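You operate a simulated robot arm through the tools that you are given. There is no shell and no other tool. Be economical: measure what you need, move in short steps, check, and stop when the job is done.

You run a simulated robot arm. Do the job below in one go: nothing can be reset, and whatever is moved stays where it is left.

Task
Take the white foam post on the top of the grey bench and put it away on the lower rack shelf of the packing table. Then turn the black depth knob to 5. Then shut the bench drawer. Then take the yellow ring on the top of the goods table and put it away on the middle shelf of the bin stand. Then put two of the orange boxes from the top shelf of the blue rack on the top of the pump stand. Then fetch the grey valve and set it on the blue bracket. Then open the console drawer, put the orange block on the top of the pump stand away in the inside of the console drawer, then shut the drawer. The order counts. Set down upright: white foam post, orange box, grey valve, orange block.

The check looks at the end state, three seconds after you hand in, the way a careful person would. Anything else that was tipped, shoved, dropped, spilled or broken makes it a failure.

Robot
A 7-joint arm with a two-finger parallel gripper on a trunk, on a base that drives. Base frame: it is fixed to the floor where the robot stands at the start and does not move with it; the origin is under the middle of the robot, x ahead of it, y to its left, z up; the surface under the hand at the start is at about z = 800. Readings come in mm, degrees, newtons and seconds.
With the tool pointing down near the work surface it reaches from about 340 to 740 mm from the robot's upright axis, wherever it stands. Its first joint turns from -143.0 to 143.0 degrees. Places, roughly: bench drawer [1100, 0, 700]; black depth knob [1000, -300, 800]; blue bracket [5500, -250, 500]; console drawer [1000, -2300, 700]; grey valve [5500, -250, 500]; inside of the console drawer [900, -2300, 600]; lower rack shelf of the packing table (19x85 cm) [5720, -120, 1300]; middle shelf of the bin stand [7600, -3400, 1400]; orange block [3500, -1500, 1000]; orange box [7500, -2500, 1750]; top of the pump stand [3600, -1700, 900]; white foam post (6x6x8 cm) [500, -100, 800]; yellow ring (6x6x2 cm) [7400, -4000, 800]. Payload 3 kg.
The tool frame sits at the grasp point between the pads (the TCP): z along the fingers, y along the line on which they close. The tips reach 30 mm beyond it. The gripper opens to 94 mm. The fingers are 28 mm wide and 10 mm thick; the gripper's body (50 by 96 mm) begins 55 mm behind the TCP.
Orientation is that of the tool frame in the base frame, as a unit quaternion [x, y, z, w]. With the fingers straight down and closing along the base's y, the tool's x points along the base's -x, its y along +y and its z along -z.

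Tools
- The arm moves only by the tool jog_arm. Its argument "deltas" is one flat list of numbers, 7 for each row, row after row: the shift along the tool's x, y, z in mm, then the turn, a rotation vector about the tool's x, y, z in degrees, then the opening in per cent of the stroke, from 0 (shut) to 100 (fully open). In form: [x, y, z, rx, ry, rz, gripper, x, y, z, rx, ry, rz, gripper, ...]. A call has 1 to 12 rows; each row shifts and turns the commanded pose from where the row before left it, along the tool's axes as they then stand. A row lasts 0.2 s, in which the tool goes at most 50 mm and 8.6 degrees; a call with a longer step from one row to the next is refused whole, and so is a gripper value outside its range. A pose out of reach is approached as far as the arm can. The call stops where the force on the tool passes 40 N (or 10 N more than at its start, if that is more) or the arm is blocked; 0.2 s more then pass. Each finger travels about 45 mm/s and halts on what it meets, pressing with about 33 N; the grip force reading is that of the motor and also rises with nothing between the fingers. The clock runs only during rows and for 0.2 s after the last one: add rows that do not move to give the fingers time. The reply holds the time, the measured pose of the TCP, the force on the tool along the base axes, the opening and the grip force, in the units named above and with some noise, with the torque about the TCP (base axes, N m) and any sound that the robot's microphone picked up.
- Cameras (640 x 400 px; columns grow to the right, rows downward): "scene" is now at [48.1, 114.7, 1730.3]; the picture's right is [-0.31, -0.95, 0.00], its down [-0.69, 0.22, -0.68] and it looks along [0.65, -0.21, -0.73] (base axes); focal length 247 px, centre (320, 200). "wrist" rides on the gripper at [76, 14, -102] in the tool frame; the picture's right is [-0.18, 0.98, 0.00], its down [-0.75, -0.14, -0.64] and it looks along [-0.63, -0.12, 0.77] (tool axes); focal length 243 px, centre (320, 200). There is no depth. A picture from a camera that has moved, and an enlarged one, comes with that camera's place and axes in the base frame and with its lens.
- capture(camera): a new picture of that camera. The clock stands still meanwhile.
- slide_trunk(by): slides the trunk up (or, below 0, down) by that many mm; the arm and the scene camera ride with it, the base frame stays. It gives what a move gives, with no picture.
- steer(legs): drives the robot by 1 to 6 legs, each [ahead, left, turn to the left] in mm, mm and degrees, along the robot's own axes; the way and the turn of a leg run together, so that a leg with both is an arc; at most 1500 mm and 180 degrees a leg. The arm and the cameras ride along, it lands a little off, and it stops where it bumps. It gives what a move gives.
- turn_head(pan, tilt): turns the head with the scene camera to pan (to the left, within 143 degrees either way) and tilt (down, from -29 to 69), counted from straight ahead of the robot. It gives what a move gives.
- inspect(camera, box): a new picture of the part [left, top, right, bottom] of that camera's present view, enlarged. The clock stands still meanwhile.
- finish_job(): hands the job in; it is judged then, once.

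Go step by step. Nothing tells you exact positions but the pictures and the camera data: compare them with the known pose of the tool, close in by small moves and look again before you grip or let go. The budget is 483 turns and 236 pictures, counting those below and the enlarged ones. Unless the task says otherwise, let go and move clear before handing in.

The tools are called after "Request:" as a command line: name --argument value ..., lists and objects as JSON in quotes. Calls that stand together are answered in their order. jog_arm: Moves the arm, as the interface text tells. Its arguments: {"type":"object","properties":{"deltas":{"type":"array","items":{"type":"number"}}},"required":["deltas"]} The other tools are called the same way: slide_trunk (by) slides the trunk up or down; steer (legs) drives the base; turn_head (pan, tilt) turns the head that bears the scene camera; capture (camera) takes a picture; inspect (camera, box) takes an enlarged picture of a part of a camera's view; finish_job () hands the job in.

At the start:

```text
clock: 0.0
tool_pos: [536.9, 52.1, 1141.7]
tool_rot: [0.0, 1.0, 0.0, -0.002]
force: [-0.6, -0.3, 0.2]
moment: [0.03, -0.04, 0.03]
width: 94.0
gripper_force: 0.1
trunk travel left (down, up): [-175.0, 215.0]
robot x, y, heading: [-0.2, -3.9, -0.2]
head pan, tilt: [-17.9, 46.7]
```

scene: 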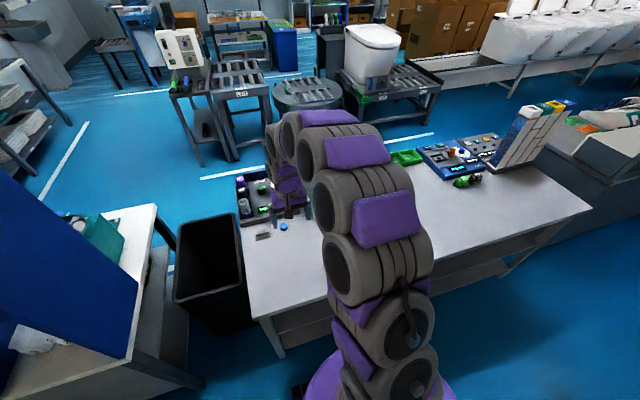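
wrist: 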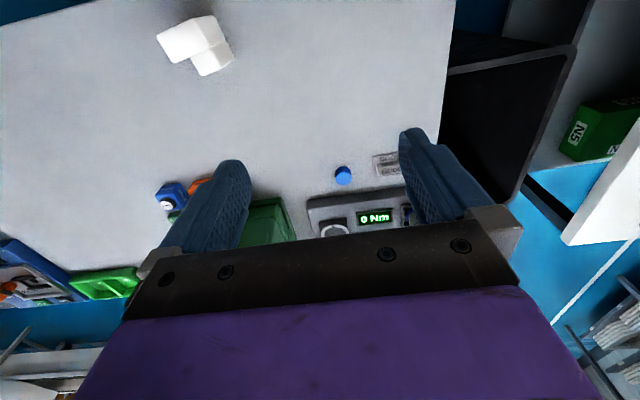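

The arm hangs over the bench, and the foam post shows near [480,-110]. I'll take closer looks before moving.

Request:
inspect --camera "wrist" --box '[120, 0, 280, 100]'

Request:
inspect --camera "scene" --box '[380, 80, 620, 230]'

Request:
inspect --camera "scene" --box '[80, 0, 480, 250]'

```text
4.00 times, centred on (200, 50) of wrist
camera zoom: at [459.8, 66.3, 1242.8], right [0.18, 0.98, 0.0], down [0.75, -0.14, 0.64], along [0.63, -0.12, -0.77], focal length 970 px, centre (800, 800)
```

zoom: 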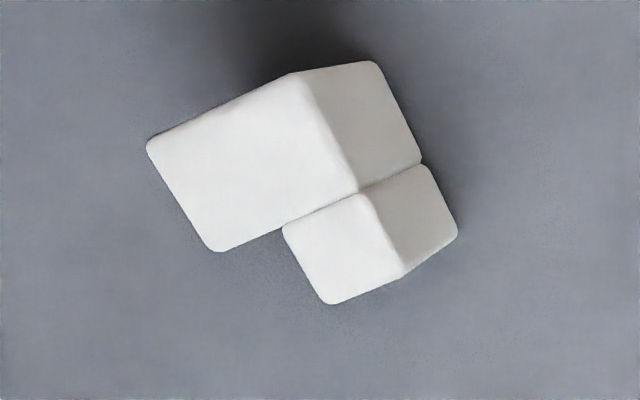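

```text
2.67 times, centred on (500, 155) of scene
camera zoom: at [48.1, 114.7, 1730.3], right [-0.31, -0.95, 0.0], down [-0.69, 0.22, -0.68], along [0.65, -0.21, -0.73], focal length 660 px, centre (-160, 320)
```

zoom: 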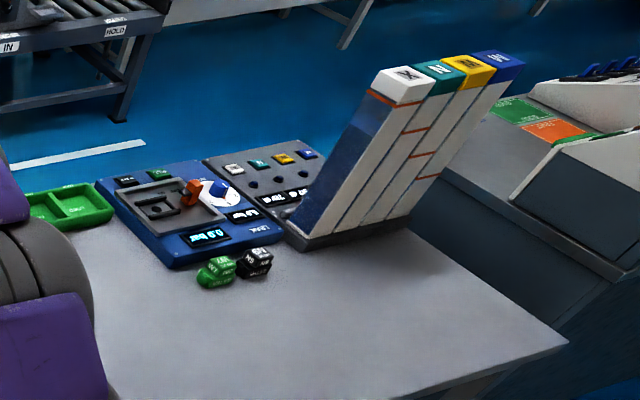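

```text
1.60 times, centred on (280, 125) of scene
camera zoom: at [48.1, 114.7, 1730.3], right [-0.31, -0.95, 0.0], down [-0.69, 0.22, -0.68], along [0.65, -0.21, -0.73], focal length 396 px, centre (384, 320)
```

zoom: 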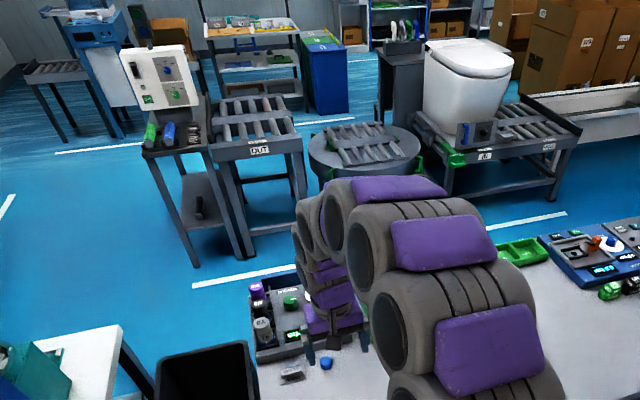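

The post is an L-section about 57×57×80 mm and already standing upright. Before choosing a grip I'll survey the room for the target places.

Request:
turn_head --pan 0 --tilt 10

Request:
capture --camera "scene"

Request:
turn_head --pan -45 --tilt 15

Request:
capture --camera "scene"

Request:
turn_head --pan -75 --tilt 30

Request:
capture --camera "scene"

```text
clock: 1.0
tool_pos: [534.1, 52.0, 1141.9]
tool_rot: [0.0, 1.0, 0.0, 0.0]
force: [-0.2, -0.5, -0.1]
moment: [0.02, 0.01, 0.01]
width: 93.9
gripper_force: 0.0
trunk travel left (down, up): [-175.0, 215.0]
robot x, y, heading: [0.3, 0.3, 0.1]
head pan, tilt: [0.0, 10.0]
```

```text
230 pictures are left
camera scene: at [65.1, 139.3, 1787.5], right [0.0, -1.0, 0.0], down [-0.18, 0.0, -0.98], along [0.98, 0.0, -0.18], focal length 247 px, centre (320, 200)
```

scene: 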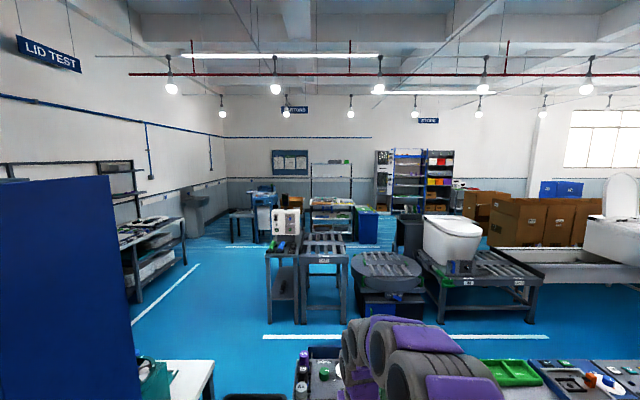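

```text
clock: 2.1
tool_pos: [533.3, 52.0, 1142.7]
tool_rot: [0.0, 1.0, 0.0, 0.0]
force: [-0.8, -0.4, -0.8]
moment: [-0.01, 0.01, -0.01]
width: 94.1
gripper_force: 0.1
trunk travel left (down, up): [-175.0, 215.0]
robot x, y, heading: [-1.4, -0.9, 0.2]
head pan, tilt: [-45.0, 15.0]
```

```text
229 pictures are left
camera scene: at [38.3, 73.3, 1779.6], right [-0.71, -0.71, 0.0], down [-0.19, 0.18, -0.97], along [0.68, -0.68, -0.26], focal length 247 px, centre (320, 200)
```

scene: 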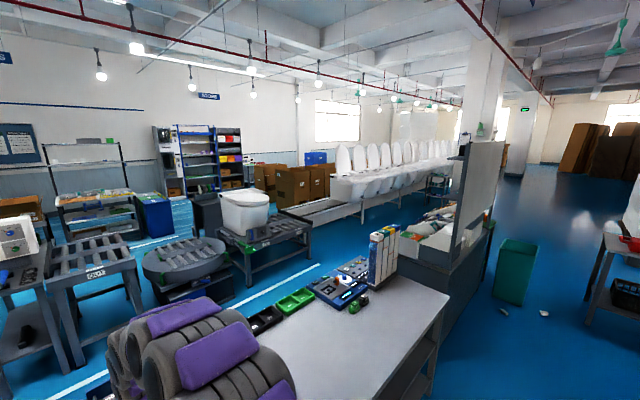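

```text
clock: 3.1
tool_pos: [534.1, 51.4, 1142.7]
tool_rot: [-0.001, 1.0, 0.0, 0.0]
force: [0.0, -0.1, 0.4]
moment: [0.0, -0.02, -0.01]
width: 93.8
gripper_force: 0.0
trunk travel left (down, up): [-175.0, 215.0]
robot x, y, heading: [2.3, 0.9, 0.2]
head pan, tilt: [-75.0, 30.0]
```

```text
228 pictures are left
camera scene: at [-4.4, 51.9, 1755.5], right [-0.97, -0.26, 0.0], down [-0.13, 0.48, -0.87], along [0.22, -0.84, -0.5], focal length 247 px, centre (320, 200)
```

scene: 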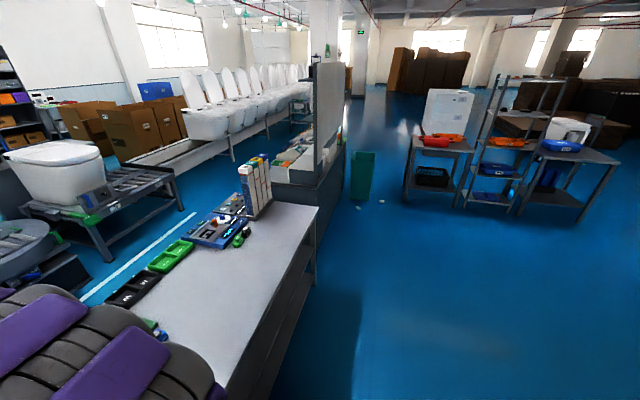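

The packing table is about 5.5 m ahead, with the blue rack and bin stand behind to the right. I'll zoom in on these.

Request:
turn_head --pan -12 --tilt 15

Request:
inspect --camera "scene" --box '[200, 100, 360, 200]'

Request:
inspect --camera "scene" --box '[330, 100, 490, 200]'

Request:
inspect --camera "scene" --box '[320, 170, 480, 270]'

```text
clock: 4.4
tool_pos: [534.0, 52.4, 1142.5]
tool_rot: [0.0, 1.0, 0.0, 0.0]
force: [-0.2, 0.1, -0.1]
moment: [0.01, -0.04, -0.02]
width: 94.0
gripper_force: 0.1
trunk travel left (down, up): [-175.0, 215.0]
robot x, y, heading: [-3.8, -2.5, -0.0]
head pan, tilt: [-12.0, 15.0]
```

```text
4.00 times, centred on (280, 150) of scene
camera zoom: at [63.6, 119.9, 1779.4], right [-0.21, -0.98, 0.0], down [-0.26, 0.05, -0.97], along [0.94, -0.2, -0.26], focal length 990 px, centre (480, 400)
```

zoom: 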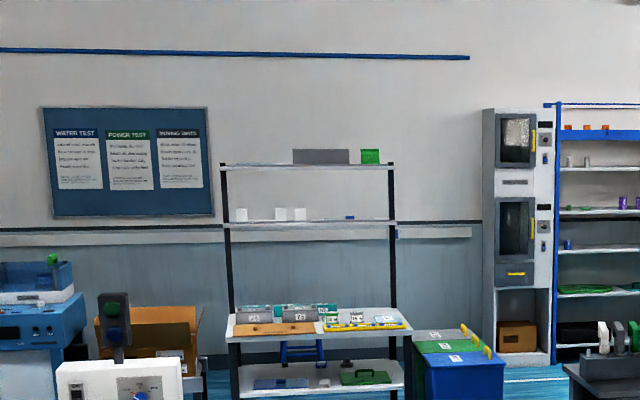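

```text
4.00 times, centred on (410, 150) of scene
camera zoom: at [63.6, 119.9, 1779.4], right [-0.21, -0.98, 0.0], down [-0.26, 0.05, -0.97], along [0.94, -0.2, -0.26], focal length 990 px, centre (-40, 400)
```

zoom: 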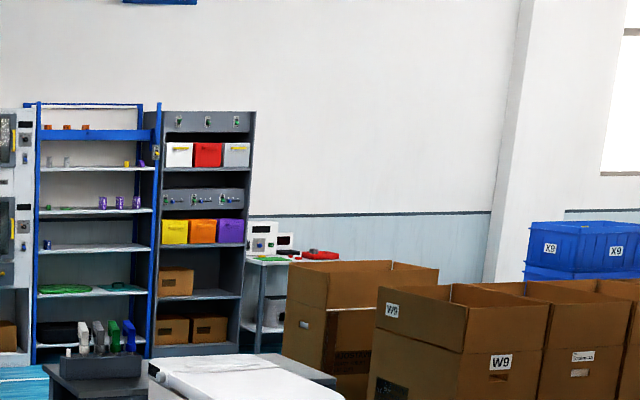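

```text
4.00 times, centred on (400, 220) of scene
camera zoom: at [63.6, 119.9, 1779.4], right [-0.21, -0.98, 0.0], down [-0.26, 0.05, -0.97], along [0.94, -0.2, -0.26], focal length 990 px, centre (0, 120)
```

zoom: 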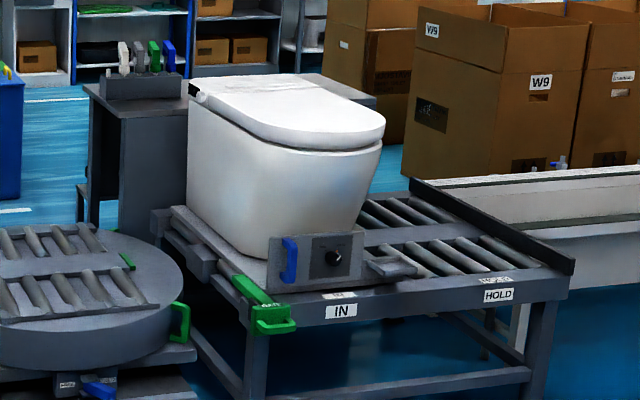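

The lower rack shelf has two white posts on it and is open at the front, so I want a horizontal grip with the wrist camera on top. I'll roll the tool half a turn first and look behind the robot for room.

Request:
jog_arm --deltas '[0, 0, 0, 0, 0, 8.5, 100, 0, 0, 0, 0, 0, 8.5, 100, 0, 0, 0, 0, 0, 8.5, 100, 0, 0, 0, 0, 0, 8.5, 100, 0, 0, 0, 0, 0, 8.5, 100, 0, 0, 0, 0, 0, 8.5, 100, 0, 0, 0, 0, 0, 8.5, 100, 0, 0, 0, 0, 0, 8.5, 100, 0, 0, 0, 0, 0, 8.5, 100, 0, 0, 0, 0, 0, 8.5, 100, 0, 0, 0, 0, 0, 5, 100]'

Request:
turn_head --pan 140 --tilt 35

Request:
capture --camera "scene"

Request:
turn_head --pan -140 --tilt 35

Request:
capture --camera "scene"

```text
clock: 6.8
tool_pos: [533.0, 51.4, 1141.8]
tool_rot: [0.707, 0.707, 0.0, 0.002]
force: [0.4, 0.6, -0.3]
moment: [0.0, 0.02, -0.01]
width: 93.8
gripper_force: 0.1
trunk travel left (down, up): [-175.0, 215.0]
robot x, y, heading: [-1.0, -1.9, 0.0]
head pan, tilt: [-12.0, 15.0]
```

```text
clock: 9.2
tool_pos: [534.7, 51.5, 1142.0]
tool_rot: [0.707, 0.707, 0.001, 0.0]
force: [-0.3, 0.1, 0.2]
moment: [0.01, 0.02, -0.01]
width: 94.0
gripper_force: 0.0
trunk travel left (down, up): [-175.0, 215.0]
robot x, y, heading: [-0.5, 2.6, -0.1]
head pan, tilt: [140.0, 35.0]
```

```text
224 pictures are left
camera scene: at [-95.5, 196.4, 1747.7], right [0.64, 0.77, 0.0], down [0.44, -0.37, -0.82], along [-0.63, 0.53, -0.57], focal length 247 px, centre (320, 200)
```

scene: 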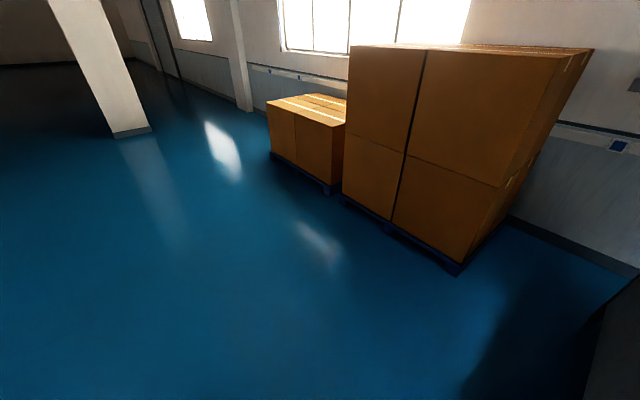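

```text
clock: 13.1
tool_pos: [533.5, 52.6, 1141.9]
tool_rot: [0.708, 0.706, 0.0, 0.001]
force: [0.3, -0.2, -1.0]
moment: [0.01, 0.01, 0.0]
width: 93.8
gripper_force: 0.0
trunk travel left (down, up): [-175.0, 215.0]
robot x, y, heading: [-1.1, 3.7, -0.1]
head pan, tilt: [-140.0, 35.0]
```

```text
223 pictures are left
camera scene: at [-95.5, 82.9, 1747.8], right [-0.64, 0.77, 0.0], down [0.44, 0.37, -0.82], along [-0.63, -0.53, -0.57], focal length 247 px, centre (320, 200)
```

scene: 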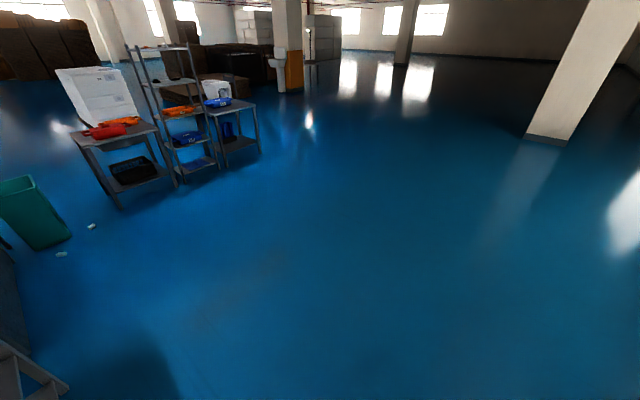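

There is plenty of room behind. I'll finish the roll and back off 300 mm, with the head toward the post.

Request:
jog_arm --deltas '[0, 0, 0, 0, 0, 8.5, 100, 0, 0, 0, 0, 0, 8.5, 100, 0, 0, 0, 0, 0, 8.5, 100, 0, 0, 0, 0, 0, 8.5, 100, 0, 0, 0, 0, 0, 8.5, 100, 0, 0, 0, 0, 0, 8.5, 100, 0, 0, 0, 0, 0, 8.5, 100, 0, 0, 0, 0, 0, 8.5, 100, 0, 0, 0, 0, 0, 8.5, 100, 0, 0, 0, 0, 0, 8.5, 100, 0, 0, 0, 0, 0, 5, 100]'

Request:
steer --legs '[[-300, 0, 0]]'

Request:
turn_head --pan -15 --tilt 45

Request:
capture --camera "scene"

```text
clock: 15.5
tool_pos: [534.1, 51.8, 1142.4]
tool_rot: [1.0, -0.002, -0.001, 0.0]
force: [-0.2, 0.2, 0.4]
moment: [0.01, -0.01, -0.03]
width: 94.2
gripper_force: 0.0
trunk travel left (down, up): [-175.0, 215.0]
robot x, y, heading: [4.7, -1.2, 0.0]
head pan, tilt: [-140.0, 35.0]
```

```text
clock: 17.5
tool_pos: [237.3, 54.6, 1141.7]
tool_rot: [1.0, 0.002, 0.001, 0.0]
force: [-0.1, 1.1, -0.7]
moment: [-0.02, -0.01, 0.03]
width: 94.1
gripper_force: 0.1
trunk travel left (down, up): [-175.0, 215.0]
robot x, y, heading: [-293.9, -3.1, 0.3]
head pan, tilt: [-140.0, 35.0]
```

```text
clock: 19.5
tool_pos: [236.3, 54.1, 1142.9]
tool_rot: [1.0, 0.003, 0.001, 0.0]
force: [0.0, -0.2, -0.2]
moment: [0.02, 0.0, -0.01]
width: 93.8
gripper_force: 0.1
trunk travel left (down, up): [-175.0, 215.0]
robot x, y, heading: [-296.0, -7.1, 0.5]
head pan, tilt: [-15.0, 45.0]
```

```text
222 pictures are left
camera scene: at [-245.6, 118.1, 1732.7], right [-0.25, -0.97, 0.0], down [-0.69, 0.18, -0.71], along [0.68, -0.18, -0.71], focal length 247 px, centre (320, 200)
```

scene: 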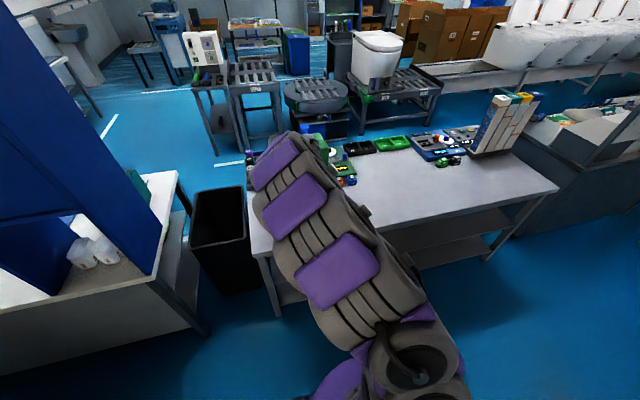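

Now I'll pitch the tool to horizontal, pointing forward with the camera on top.

Request:
jog_arm --deltas '[0, 0, 0, 0, 8.5, 0, 100, 0, 0, 0, 0, 8.5, 0, 100, 0, 0, 0, 0, 8.5, 0, 100, 0, 0, 0, 0, 8.5, 0, 100, 0, 0, 0, 0, 8.5, 0, 100, 0, 0, 0, 0, 8.5, 0, 100, 0, 0, 0, 0, 8.5, 0, 100, 0, 0, 0, 0, 8.5, 0, 100, 0, 0, 0, 0, 8.5, 0, 100, 0, 0, 0, 0, 8.5, 0, 100, 0, 0, 0, 0, 5, 0, 100]'

Request:
capture --camera "wrist"

```text
clock: 21.9
tool_pos: [338.3, 66.1, 1161.6]
tool_rot: [0.726, 0.008, 0.688, 0.009]
force: [-0.3, -0.9, 0.0]
moment: [0.01, 0.01, 0.02]
width: 94.0
gripper_force: 0.0
out of reach, approached as far as the arm can: row 6, 7, 8, 9, 10, 11
trunk travel left (down, up): [-175.0, 215.0]
robot x, y, heading: [-294.4, 1.3, 0.3]
head pan, tilt: [-15.0, 45.0]
```

```text
221 pictures are left
camera wrist: at [238.4, 53.6, 1241.5], right [-0.01, -0.99, -0.16], down [-0.68, 0.12, -0.72], along [0.73, 0.1, -0.67], focal length 243 px, centre (320, 200)
```

wrist: 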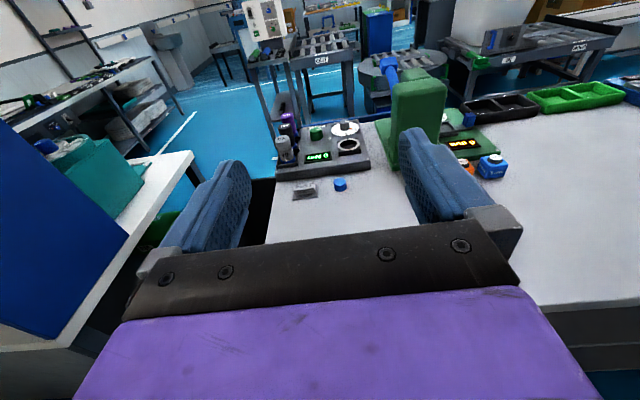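

The arm stopped at its near limit. I'll move toward the post at a safe height and check where the commanded pose lands.

Request:
jog_arm --deltas '[-25, 40, 20, 0, 0, 0, 100, -25, 40, 20, 0, 0, 0, 100, -25, 40, 20, 0, 0, 0, 100, -25, 40, 20, 0, 0, 0, 100, 0, 0, 0, 0, 0, 0, 100]'

Request:
capture --camera "wrist"

```text
refused: row 1 steps farther than a row can; nothing moved
```

```text
220 pictures are left
camera wrist: at [238.4, 53.6, 1241.5], right [-0.01, -0.99, -0.16], down [-0.68, 0.12, -0.72], along [0.73, 0.1, -0.67], focal length 243 px, centre (320, 200)
```

wrist: 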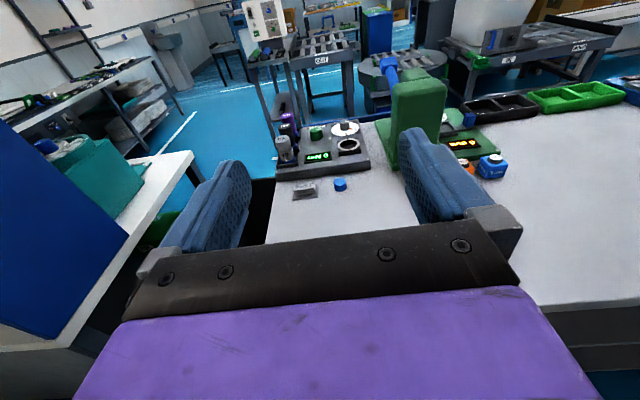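

That step was slightly too long, so I'll use smaller ones.

Request:
jog_arm --deltas '[-20, 35, 20, 0, 0, 0, 100, -20, 35, 20, 0, 0, 0, 100, -20, 35, 20, 0, 0, 0, 100, -20, 35, 20, 0, 0, 0, 100, 0, 0, 0, 0, 0, 0, 100]'

```text
clock: 23.1
tool_pos: [412.2, -74.8, 1078.6]
tool_rot: [0.726, 0.008, 0.687, 0.009]
force: [1.0, 0.1, 0.1]
moment: [-0.01, 0.0, -0.03]
width: 93.9
gripper_force: 0.0
trunk travel left (down, up): [-175.0, 215.0]
robot x, y, heading: [-297.1, -0.4, 0.3]
head pan, tilt: [-15.0, 45.0]
```

The command follows the measured pose. I'll level the pitch and drop to an observation point in front of the post.

Request:
jog_arm --deltas '[-40, 12, -10, 0, 3.2, 0, 100, -40, 12, -10, 0, 0, 0, 100, -38, 13, -10, 0, 0, 0, 100, 0, 0, 0, 0, 0, 0, 100]'

Request:
capture --camera "wrist"

```text
clock: 24.1
tool_pos: [378.3, -115.5, 962.1]
tool_rot: [0.707, 0.008, 0.707, 0.007]
force: [0.0, 0.0, 0.0]
moment: [0.0, -0.03, 0.02]
width: 94.0
gripper_force: 0.1
trunk travel left (down, up): [-175.0, 215.0]
robot x, y, heading: [-296.7, 1.1, 0.2]
head pan, tilt: [-15.0, 45.0]
```

```text
219 pictures are left
camera wrist: at [275.6, -128.2, 1038.8], right [0.0, -0.99, -0.16], down [-0.64, 0.13, -0.76], along [0.77, 0.1, -0.63], focal length 243 px, centre (320, 200)
```

wrist: 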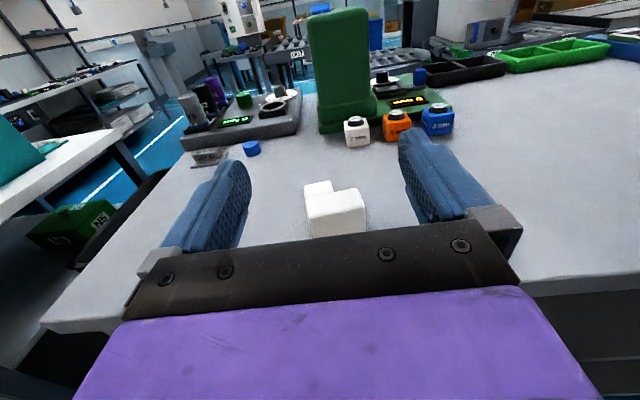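

The post sits between the finger lines and looks slightly turned. I'll zoom in to measure its yaw.

Request:
inspect --camera "wrist" --box '[272, 160, 400, 240]'

```text
5.00 times, centred on (336, 200) of wrist
camera zoom: at [275.6, -128.2, 1038.8], right [0.0, -0.99, -0.16], down [-0.64, 0.13, -0.76], along [0.77, 0.1, -0.63], focal length 1213 px, centre (240, 200)
```

zoom: 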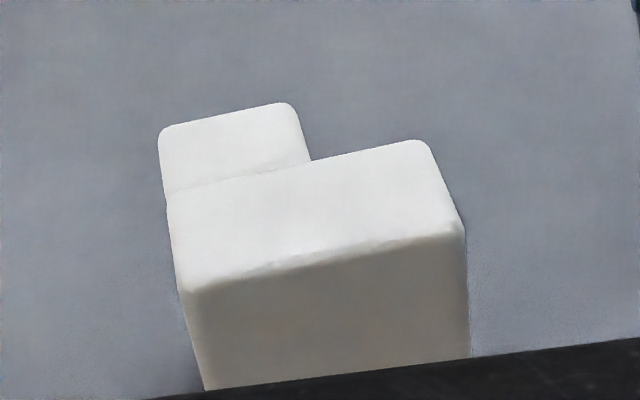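

The post's yaw is about +7.6° and the bar centre is near [464,-117]. I'll align and lower to the pre-grasp.

Request:
jog_arm --deltas '[0, 12, 0, 7.6, 0, 1.2, 100, -40, 0, 0, 0, 0, 0, 100, -40, 0, 0, 0, 0, 0, 100, -27, 0, 0, 0, 0, 0, 100, 0, 0, 0, 0, 0, 0, 100]'

Request:
capture --camera "wrist"

```text
clock: 25.3
tool_pos: [352.8, -128.6, 865.1]
tool_rot: [0.706, 0.047, 0.705, -0.047]
force: [-0.2, 0.1, -0.5]
moment: [0.02, -0.02, -0.04]
width: 94.2
gripper_force: 0.0
out of reach, approached as far as the arm can: row 2, 3, 4
trunk travel left (down, up): [-175.0, 215.0]
robot x, y, heading: [-295.5, -3.9, 0.3]
head pan, tilt: [-15.0, 45.0]
```

```text
217 pictures are left
camera wrist: at [253.5, -156.3, 939.6], right [0.13, -0.97, -0.18], down [-0.66, 0.06, -0.75], along [0.74, 0.22, -0.63], focal length 243 px, centre (320, 200)
```

wrist: 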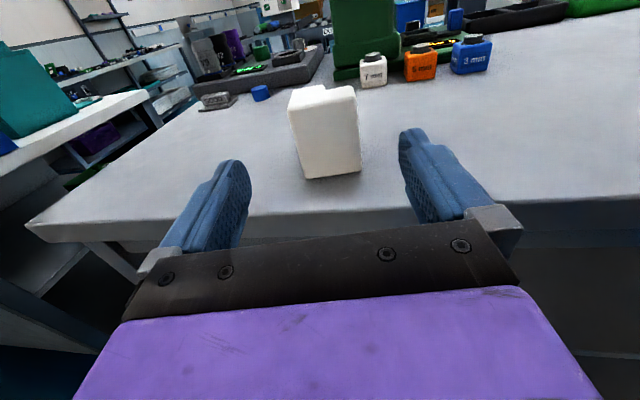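

Aligned. I'll advance along the fingers and then close.

Request:
jog_arm --deltas '[-3, 0, 38, 0, 0, 0, 100, -3, 0, 38, 0, 0, 0, 100, -2, 0, 37, 0, 0, 0, 100, 0, 0, 0, 0, 0, 0, 100]'

Request:
capture --camera "wrist"

```text
clock: 26.3
tool_pos: [356.9, -124.3, 865.8]
tool_rot: [0.707, 0.048, 0.704, -0.046]
force: [0.6, 0.0, -0.5]
moment: [0.0, 0.01, 0.01]
width: 93.6
gripper_force: 0.1
out of reach, approached as far as the arm can: row 1, 2, 3
trunk travel left (down, up): [-175.0, 215.0]
robot x, y, heading: [-298.1, 1.3, 0.1]
head pan, tilt: [-15.0, 45.0]
```

```text
216 pictures are left
camera wrist: at [256.5, -151.6, 941.1], right [0.13, -0.97, -0.18], down [-0.66, 0.05, -0.75], along [0.74, 0.22, -0.63], focal length 243 px, centre (320, 200)
```

wrist: 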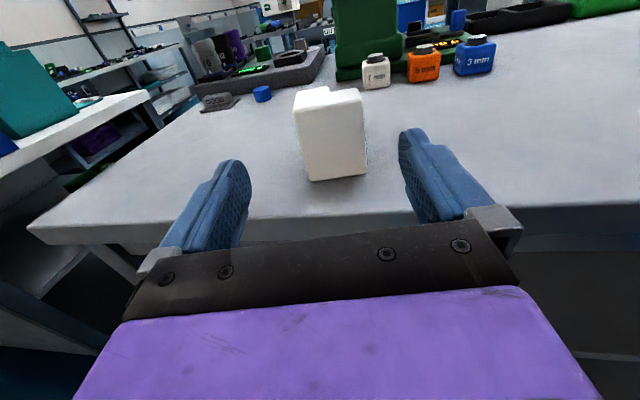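

The arm is at its far limit at this height, so I'll bring the trunk down 10 mm and use the base for the final approach.

Request:
slide_trunk --by -12

Request:
steer --legs '[[70, 5, 0]]'

Request:
capture --camera "wrist"

```text
clock: 26.9
tool_pos: [355.5, -123.6, 854.5]
tool_rot: [0.707, 0.048, 0.704, -0.046]
force: [0.2, 0.3, -0.2]
moment: [0.03, -0.03, -0.01]
width: 93.9
gripper_force: 0.2
trunk travel left (down, up): [-163.0, 227.0]
robot x, y, heading: [-296.5, 3.9, 0.5]
head pan, tilt: [-15.0, 45.0]
```

```text
clock: 27.9
tool_pos: [425.5, -120.8, 853.1]
tool_rot: [0.707, 0.047, 0.704, -0.047]
force: [0.1, -1.1, 0.4]
moment: [0.01, 0.01, 0.05]
width: 94.1
gripper_force: 0.0
trunk travel left (down, up): [-163.0, 227.0]
robot x, y, heading: [-228.4, 3.5, 0.1]
head pan, tilt: [-15.0, 45.0]
```

```text
215 pictures are left
camera wrist: at [325.8, -148.4, 928.3], right [0.13, -0.97, -0.18], down [-0.66, 0.06, -0.75], along [0.74, 0.22, -0.63], focal length 243 px, centre (320, 200)
```

wrist: 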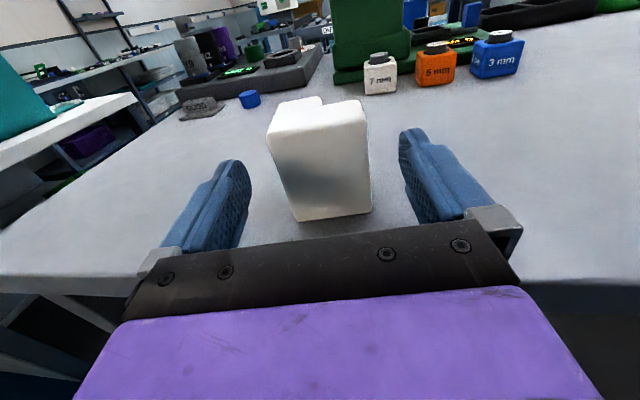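

The post is centred between the fingers. I'll go 40 mm more and close.

Request:
steer --legs '[[40, 4, 0]]'

Request:
capture --camera "wrist"

```text
clock: 28.8
tool_pos: [463.7, -117.1, 853.2]
tool_rot: [0.707, 0.046, 0.705, -0.045]
force: [0.4, 0.7, -0.6]
moment: [0.03, -0.02, -0.02]
width: 93.9
gripper_force: 0.1
trunk travel left (down, up): [-163.0, 227.0]
robot x, y, heading: [-187.7, 6.5, 0.2]
head pan, tilt: [-15.0, 45.0]
```

```text
214 pictures are left
camera wrist: at [364.6, -144.8, 929.1], right [0.13, -0.97, -0.18], down [-0.66, 0.06, -0.75], along [0.74, 0.22, -0.63], focal length 243 px, centre (320, 200)
```

wrist: 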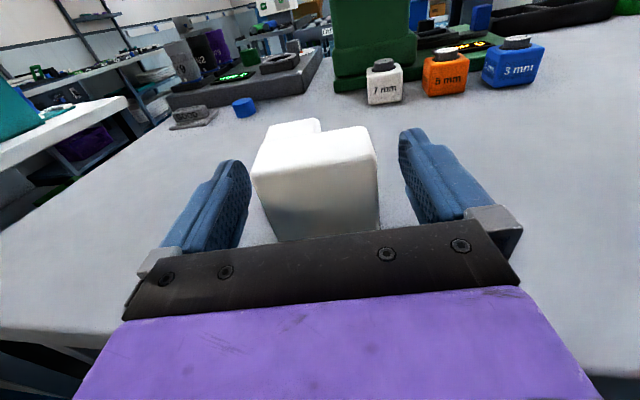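

Closing on the post.

Request:
jog_arm --deltas '[0, 0, 0, 0, 0, 0, 70, 0, 0, 0, 0, 0, 0, 50, 0, 0, 0, 0, 0, 0, 50, 0, 0, 0, 0, 0, 0, 50, 0, 0, 0, 0, 0, 0, 50]'

```text
clock: 30.0
tool_pos: [462.4, -115.3, 855.9]
tool_rot: [0.705, 0.047, 0.706, -0.046]
force: [0.3, -1.0, -0.7]
moment: [0.0, -0.01, 0.01]
width: 63.0
gripper_force: 32.9
trunk travel left (down, up): [-163.0, 227.0]
robot x, y, heading: [-188.0, 2.8, 0.4]
head pan, tilt: [-15.0, 45.0]
```

It's held at 63 mm. I'll lift with the trunk and check.

Request:
slide_trunk --by 130

Request:
capture --camera "wrist"

```text
clock: 31.6
tool_pos: [462.8, -116.7, 985.8]
tool_rot: [0.706, 0.046, 0.706, -0.046]
force: [-0.6, 0.7, -0.9]
moment: [0.03, 0.02, 0.01]
width: 63.0
gripper_force: 33.2
trunk travel left (down, up): [-293.0, 97.0]
robot x, y, heading: [-188.1, 9.8, 0.3]
head pan, tilt: [-15.0, 45.0]
```

```text
213 pictures are left
camera wrist: at [362.5, -143.8, 1060.5], right [0.13, -0.97, -0.18], down [-0.65, 0.06, -0.75], along [0.75, 0.22, -0.63], focal length 243 px, centre (320, 200)
```

wrist: 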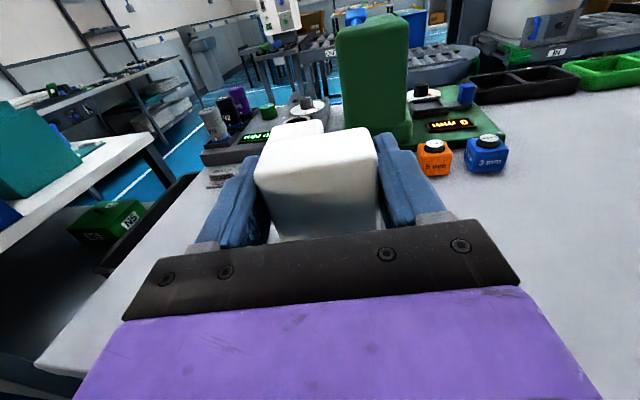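

Holding well. I need the driving route, so I'll look left and right around the bench.

Request:
turn_head --pan 50 --tilt 25

Request:
capture --camera "scene"

Request:
turn_head --pan -50 --tilt 25

Request:
capture --camera "scene"

Request:
turn_head --pan 0 --tilt 25

Request:
capture --camera "scene"

```text
clock: 33.0
tool_pos: [461.6, -117.4, 985.8]
tool_rot: [0.705, 0.047, 0.706, -0.046]
force: [-0.8, -0.1, 1.6]
moment: [0.03, 0.0, 0.02]
width: 63.2
gripper_force: 33.7
trunk travel left (down, up): [-293.0, 97.0]
robot x, y, heading: [-186.0, 4.0, 0.4]
head pan, tilt: [50.0, 25.0]
```

```text
212 pictures are left
camera scene: at [-155.3, 214.3, 1881.6], right [0.77, -0.64, 0.0], down [-0.27, -0.32, -0.91], along [0.58, 0.7, -0.42], focal length 247 px, centre (320, 200)
```

scene: 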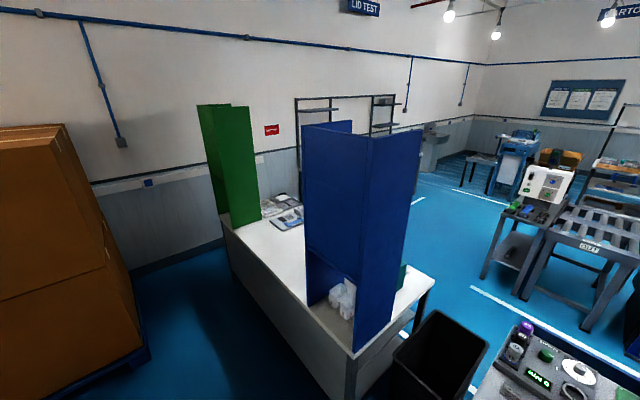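

```text
clock: 34.7
tool_pos: [462.8, -115.4, 984.8]
tool_rot: [0.705, 0.047, 0.706, -0.046]
force: [0.2, -0.1, -0.1]
moment: [-0.01, -0.02, 0.02]
width: 63.1
gripper_force: 32.7
trunk travel left (down, up): [-293.0, 97.0]
robot x, y, heading: [-187.3, 9.5, 0.3]
head pan, tilt: [-50.0, 25.0]
```

```text
211 pictures are left
camera scene: at [-154.7, 73.1, 1881.5], right [-0.76, -0.65, 0.0], down [-0.28, 0.32, -0.91], along [0.58, -0.69, -0.42], focal length 247 px, centre (320, 200)
```

scene: 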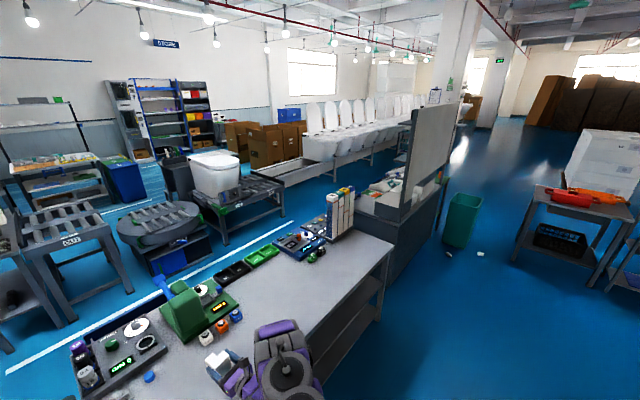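

```text
clock: 35.9
tool_pos: [462.7, -116.3, 984.8]
tool_rot: [0.705, 0.047, 0.706, -0.045]
force: [0.5, 0.0, 0.3]
moment: [0.01, 0.01, 0.02]
width: 63.1
gripper_force: 33.3
trunk travel left (down, up): [-293.0, 97.0]
robot x, y, heading: [-184.9, 8.0, 0.4]
head pan, tilt: [0.0, 25.0]
```

```text
210 pictures are left
camera scene: at [-122.2, 143.8, 1881.4], right [0.0, -1.0, 0.0], down [-0.42, 0.0, -0.91], along [0.91, 0.0, -0.42], focal length 247 px, centre (320, 200)
```

scene: 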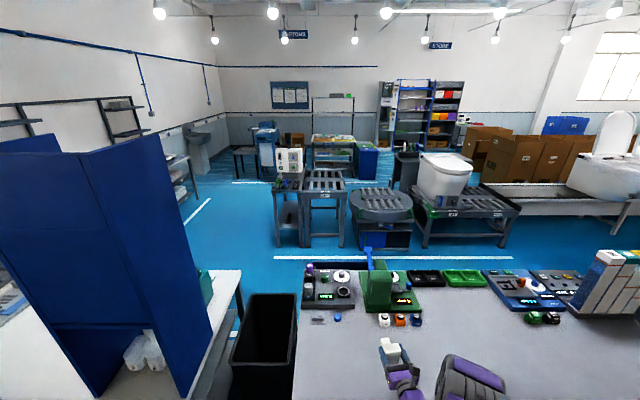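

The workplaces are on the far side of the bench. The left route, past the carton gap and around the end of the lid table, looks best. I'll check the robot's footprint by looking down.

Request:
turn_head --pan 90 --tilt 69

Request:
capture --camera "scene"

Request:
turn_head --pan 100 --tilt 35

Request:
capture --camera "scene"

```text
clock: 37.6
tool_pos: [462.3, -116.9, 985.5]
tool_rot: [0.705, 0.047, 0.706, -0.045]
force: [-0.3, 0.3, -0.2]
moment: [-0.03, 0.01, 0.03]
width: 63.2
gripper_force: 32.8
trunk travel left (down, up): [-293.0, 97.0]
robot x, y, heading: [-188.9, 7.7, 0.3]
head pan, tilt: [90.0, 68.8]
```

```text
209 pictures are left
camera scene: at [-214.7, 199.5, 1822.3], right [1.0, 0.0, 0.0], down [0.0, -0.93, -0.36], along [0.0, 0.36, -0.93], focal length 247 px, centre (320, 200)
```

scene: 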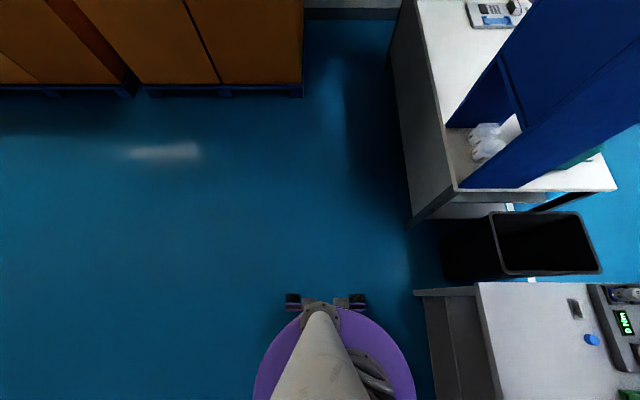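

```text
clock: 38.5
tool_pos: [462.3, -117.0, 986.1]
tool_rot: [0.705, 0.047, 0.706, -0.045]
force: [-1.3, 0.5, -0.6]
moment: [0.02, 0.0, -0.01]
width: 62.9
gripper_force: 33.1
trunk travel left (down, up): [-293.0, 97.0]
robot x, y, heading: [-187.1, 9.5, 0.3]
head pan, tilt: [100.0, 35.0]
```

```text
208 pictures are left
camera scene: at [-230.1, 230.2, 1865.9], right [0.98, 0.18, 0.0], down [0.1, -0.56, -0.82], along [-0.15, 0.81, -0.57], focal length 247 px, centre (320, 200)
```

scene: 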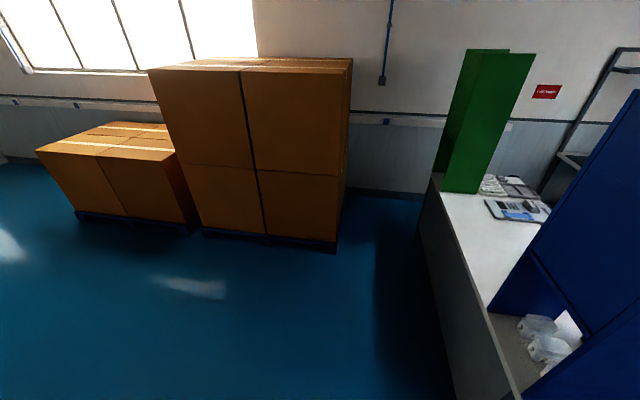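

The path is tight, so I'll fold the arm into a tool-down pose near the axis, with the post still gripped, and then drive the left route.

Request:
jog_arm --deltas '[40, 0, 0, 0, -8.5, 0, 50, 40, 0, 0, 0, -8.5, 0, 50, 35, 0, -20, 0, -8.5, 0, 50, 35, 0, -20, 0, -8.5, 0, 50, 30, 0, -30, 0, -8.5, 0, 50, 20, 0, -30, 0, -8.5, 0, 50, 0, 0, -30, 0, -8.5, 0, 50, 0, 0, -30, 0, -8.5, 0, 50, -20, 0, -20, 0, -8.5, 0, 50, -30, 0, 0, 0, -8.5, 0, 50, -40, 0, 0, 0, -4, 0, 50]'

Request:
capture --camera "wrist"

```text
clock: 41.0
tool_pos: [308.0, -136.6, 1271.5]
tool_rot: [0.998, 0.066, 0.009, 0.001]
force: [0.0, -0.3, 0.0]
moment: [0.02, -0.03, 0.0]
width: 62.9
gripper_force: 32.5
trunk travel left (down, up): [-293.0, 97.0]
robot x, y, heading: [-184.0, 7.9, 0.2]
head pan, tilt: [100.0, 35.0]
```

```text
207 pictures are left
camera wrist: at [383.7, -139.6, 1374.2], right [-0.05, -1.0, 0.0], down [-0.78, 0.04, 0.63], along [-0.63, 0.03, -0.78], focal length 243 px, centre (320, 200)
```

wrist: 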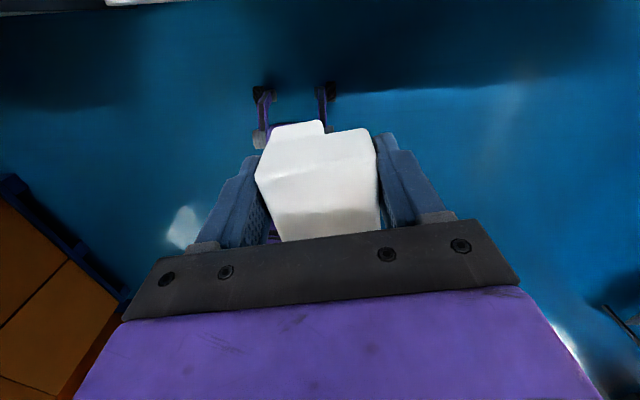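

The robot's footprint is small, about ±235 by ±165. I'll tuck the tool a little closer and start driving left.

Request:
jog_arm --deltas '[-30, -35, 0, 0, 0, 0, 50, -30, -35, 0, 0, 0, 0, 50, -30, -35, 0, 0, 0, 0, 50, -30, 0, 0, 0, 0, 0, 50]'

Request:
steer --legs '[[0, 500, 0], [190, 1000, 0]]'

Request:
turn_head --pan 45 --tilt 35

Request:
capture --camera "scene"

```text
clock: 42.0
tool_pos: [176.3, -46.6, 1267.8]
tool_rot: [0.998, 0.065, 0.01, 0.001]
force: [-1.1, 0.0, -0.6]
moment: [-0.02, -0.01, -0.01]
width: 63.2
gripper_force: 32.9
trunk travel left (down, up): [-293.0, 97.0]
robot x, y, heading: [-187.1, 7.9, 0.2]
head pan, tilt: [100.0, 35.0]
```

```text
clock: 49.7
tool_pos: [356.2, 1456.0, 1267.2]
tool_rot: [0.998, 0.066, 0.009, 0.003]
force: [1.3, -0.2, -0.9]
moment: [-0.02, 0.01, 0.0]
width: 63.1
gripper_force: 33.0
trunk travel left (down, up): [-293.0, 97.0]
robot x, y, heading: [-5.8, 1502.9, -0.0]
head pan, tilt: [100.0, 35.0]
```

```text
clock: 51.0
tool_pos: [354.8, 1436.8, 1267.3]
tool_rot: [0.998, 0.065, 0.009, -0.004]
force: [-0.1, 0.3, -0.9]
moment: [0.04, -0.03, 0.04]
width: 63.1
gripper_force: 32.9
trunk travel left (down, up): [-293.0, 97.0]
robot x, y, heading: [-8.0, 1505.0, 0.4]
head pan, tilt: [45.0, 35.0]
```

```text
206 pictures are left
camera scene: at [23.1, 1693.1, 1866.8], right [0.71, -0.7, -0.01], down [-0.4, -0.4, -0.82], along [0.58, 0.59, -0.57], focal length 247 px, centre (320, 200)
```

scene: 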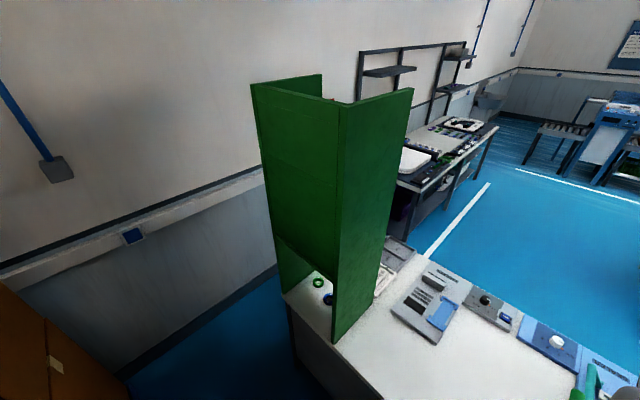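

The corridor beside the table end is about 0.8 m wide (y 2.29–3.08). I'll move into it and look ahead.

Request:
steer --legs '[[10, 1185, 0]]'

Request:
turn_head --pan 0 --tilt 40

Request:
capture --camera "scene"

```text
clock: 54.3
tool_pos: [356.4, 1997.2, 1267.6]
tool_rot: [0.999, 0.052, 0.012, 0.008]
force: [3.2, -52.9, 1.2]
moment: [5.88, 0.14, -3.67]
width: 63.0
gripper_force: 33.1
trunk travel left (down, up): [-293.0, 97.0]
robot x, y, heading: [-9.1, 2063.9, 0.2]
head pan, tilt: [45.0, 35.0]
stopped in leg 1: the force on the tool passed its limit at 170 N (the readings are from after the stop); the commanded pose is now the measured one
```

```text
clock: 55.4
tool_pos: [355.7, 1995.9, 1267.0]
tool_rot: [0.998, 0.054, 0.013, 0.006]
force: [5.1, -66.4, -4.6]
moment: [7.39, 0.9, -4.64]
width: 63.1
gripper_force: 33.1
trunk travel left (down, up): [-293.0, 97.0]
robot x, y, heading: [-7.3, 2060.6, 0.4]
head pan, tilt: [0.0, 40.0]
```

```text
205 pictures are left
camera scene: at [48.5, 2154.9, 1860.8], right [0.01, -1.0, -0.02], down [-0.65, 0.01, -0.76], along [0.76, 0.02, -0.64], focal length 247 px, centre (320, 200)
```

scene: 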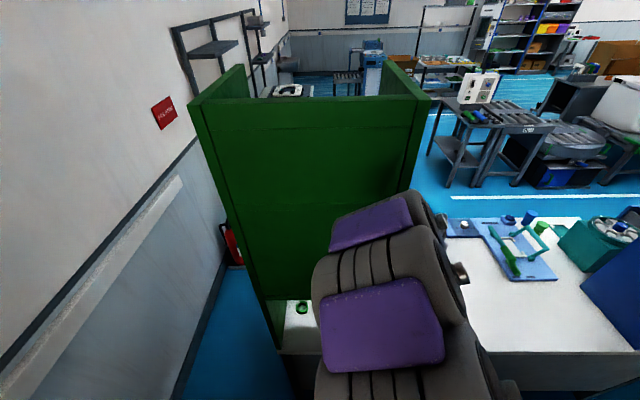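

The gripper or camera has touched the green panel's side wing. I'll back off right away and check.

Request:
steer --legs '[[0, -120, 0]]'

Request:
capture --camera "wrist"

Request:
capture --camera "scene"

```text
clock: 56.1
tool_pos: [352.8, 1999.2, 1267.4]
tool_rot: [1.0, 0.001, 0.008, 0.027]
force: [-30.4, -56.7, 14.3]
moment: [6.36, -4.43, -3.88]
width: 63.2
gripper_force: 32.9
trunk travel left (down, up): [-293.0, 97.0]
robot x, y, heading: [17.6, 2048.0, -2.6]
head pan, tilt: [0.0, 40.0]
stopped in leg 1: the force on the tool passed its limit at 79 N (the readings are from after the stop); the commanded pose is now the measured one
```

```text
204 pictures are left
camera wrist: at [427.2, 1990.7, 1371.9], right [-0.18, -0.98, 0.05], down [-0.77, 0.17, 0.62], along [-0.62, 0.08, -0.78], focal length 243 px, centre (320, 200)
```

wrist: 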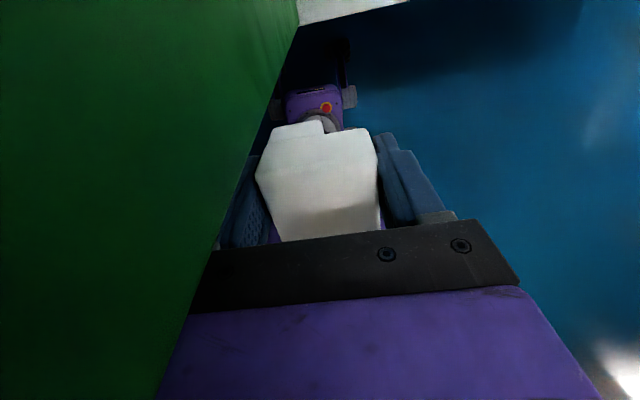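

```text
203 pictures are left
camera scene: at [64.9, 2100.2, 1862.0], right [-0.05, -1.0, -0.04], down [-0.64, 0.07, -0.77], along [0.77, -0.01, -0.64], focal length 247 px, centre (320, 200)
```

scene: 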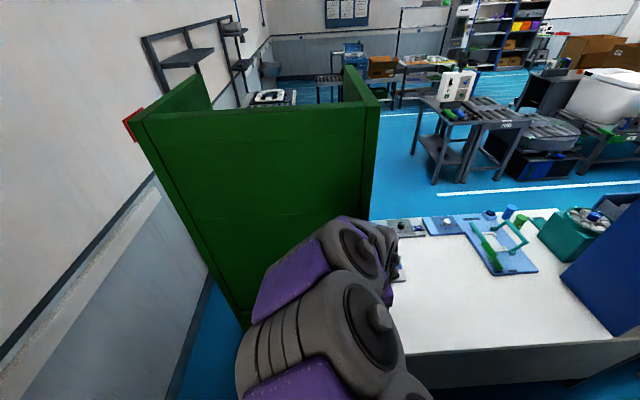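

The stop came straight away because the force limit still holds while it is pressed. I'll move the tool itself away from the panel, toward -y.

Request:
jog_arm --deltas '[0, 15, 0, 0, 0, 0, 50, 0, 15, 0, 0, 0, 0, 50, 0, 15, 0, 0, 0, 0, 50]'

```text
clock: 56.4
tool_pos: [356.0, 2010.0, 1264.4]
tool_rot: [0.998, -0.051, -0.021, 0.013]
force: [1.9, -59.4, -32.5]
moment: [6.32, 2.73, -4.44]
width: 63.1
gripper_force: 33.1
trunk travel left (down, up): [-293.0, 97.0]
robot x, y, heading: [56.1, 2043.5, -6.8]
head pan, tilt: [0.0, 40.0]
stopped in row 1: the force on the tool passed its limit at 142 N (the readings are from after the stop); the commanded pose is now the measured one
```

The base seems to be drifting under the contact, so I need to see exactly what is touching.

Request:
turn_head --pan 20 --tilt 60

Request:
capture --camera "scene"

Request:
capture --camera "wrist"

```text
clock: 57.2
tool_pos: [359.9, 2001.2, 1264.8]
tool_rot: [0.998, -0.039, -0.011, 0.046]
force: [-79.9, -114.3, 11.5]
moment: [13.21, -9.62, -6.68]
width: 62.9
gripper_force: 32.4
trunk travel left (down, up): [-293.0, 97.0]
robot x, y, heading: [57.1, 2046.2, -7.3]
head pan, tilt: [20.0, 60.0]
```

```text
202 pictures are left
camera scene: at [33.8, 2087.6, 1842.3], right [0.22, -0.97, -0.05], down [-0.82, -0.16, -0.55], along [0.52, 0.16, -0.84], focal length 247 px, centre (320, 200)
```

scene: 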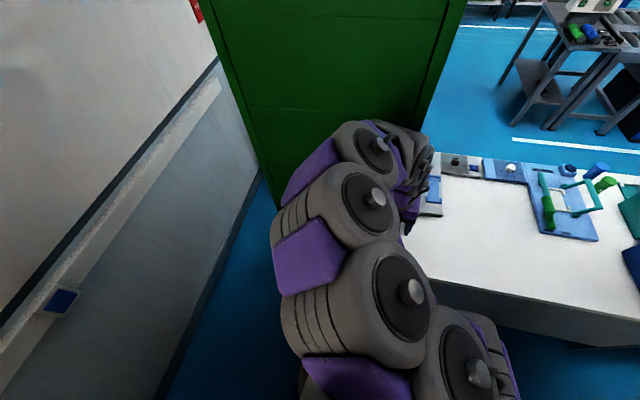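

```text
201 pictures are left
camera wrist: at [437.7, 1990.4, 1365.4], right [-0.26, -0.96, 0.09], down [-0.72, 0.26, 0.64], along [-0.64, 0.1, -0.76], focal length 243 px, centre (320, 200)
```

wrist: 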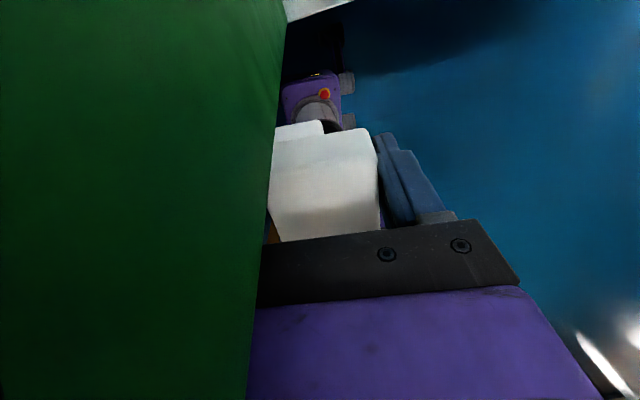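

The torque points to the wrist camera being pressed against the panel corner from the -x/-y side. I'll retreat in small steps back and right.

Request:
jog_arm --deltas '[-12, 10, 0, 0, 0, 0, 50, -12, 12, 0, 0, 0, 0, 50, -15, 15, 0, 0, 0, 0, 50]'

```text
clock: 57.5
tool_pos: [350.1, 1989.1, 1252.0]
tool_rot: [0.995, -0.055, -0.038, 0.079]
force: [15.9, -2.3, -5.3]
moment: [0.19, 1.25, -0.17]
width: 63.2
gripper_force: 33.2
trunk travel left (down, up): [-293.0, 97.0]
robot x, y, heading: [65.0, 1960.7, -18.8]
head pan, tilt: [20.0, 60.0]
stopped in row 1: the arm was blocked; the commanded pose is now the measured one
```

The contact force is gone. I'll look before the next move.

Request:
capture --camera "wrist"

Request:
capture --camera "scene"

```text
200 pictures are left
camera wrist: at [432.6, 1983.5, 1348.6], right [-0.28, -0.94, 0.17], down [-0.68, 0.32, 0.66], along [-0.68, 0.07, -0.73], focal length 243 px, centre (320, 200)
```

wrist: 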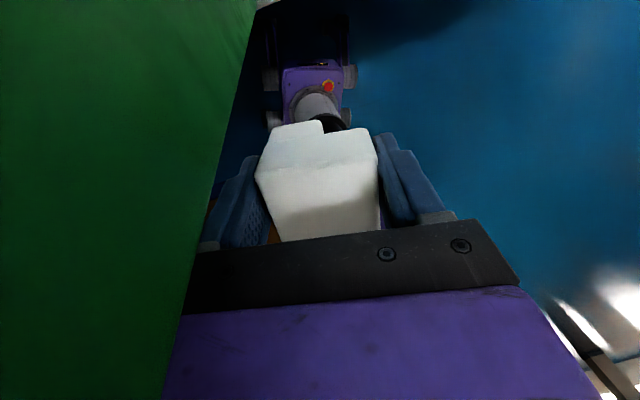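

```text
199 pictures are left
camera scene: at [-41.4, 2093.6, 1843.8], right [0.02, -1.0, 0.0], down [-0.81, -0.01, -0.59], along [0.59, 0.01, -0.81], focal length 247 px, centre (320, 200)
```

scene: 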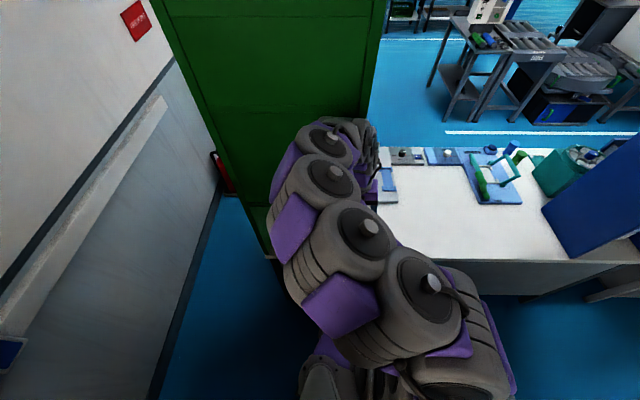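

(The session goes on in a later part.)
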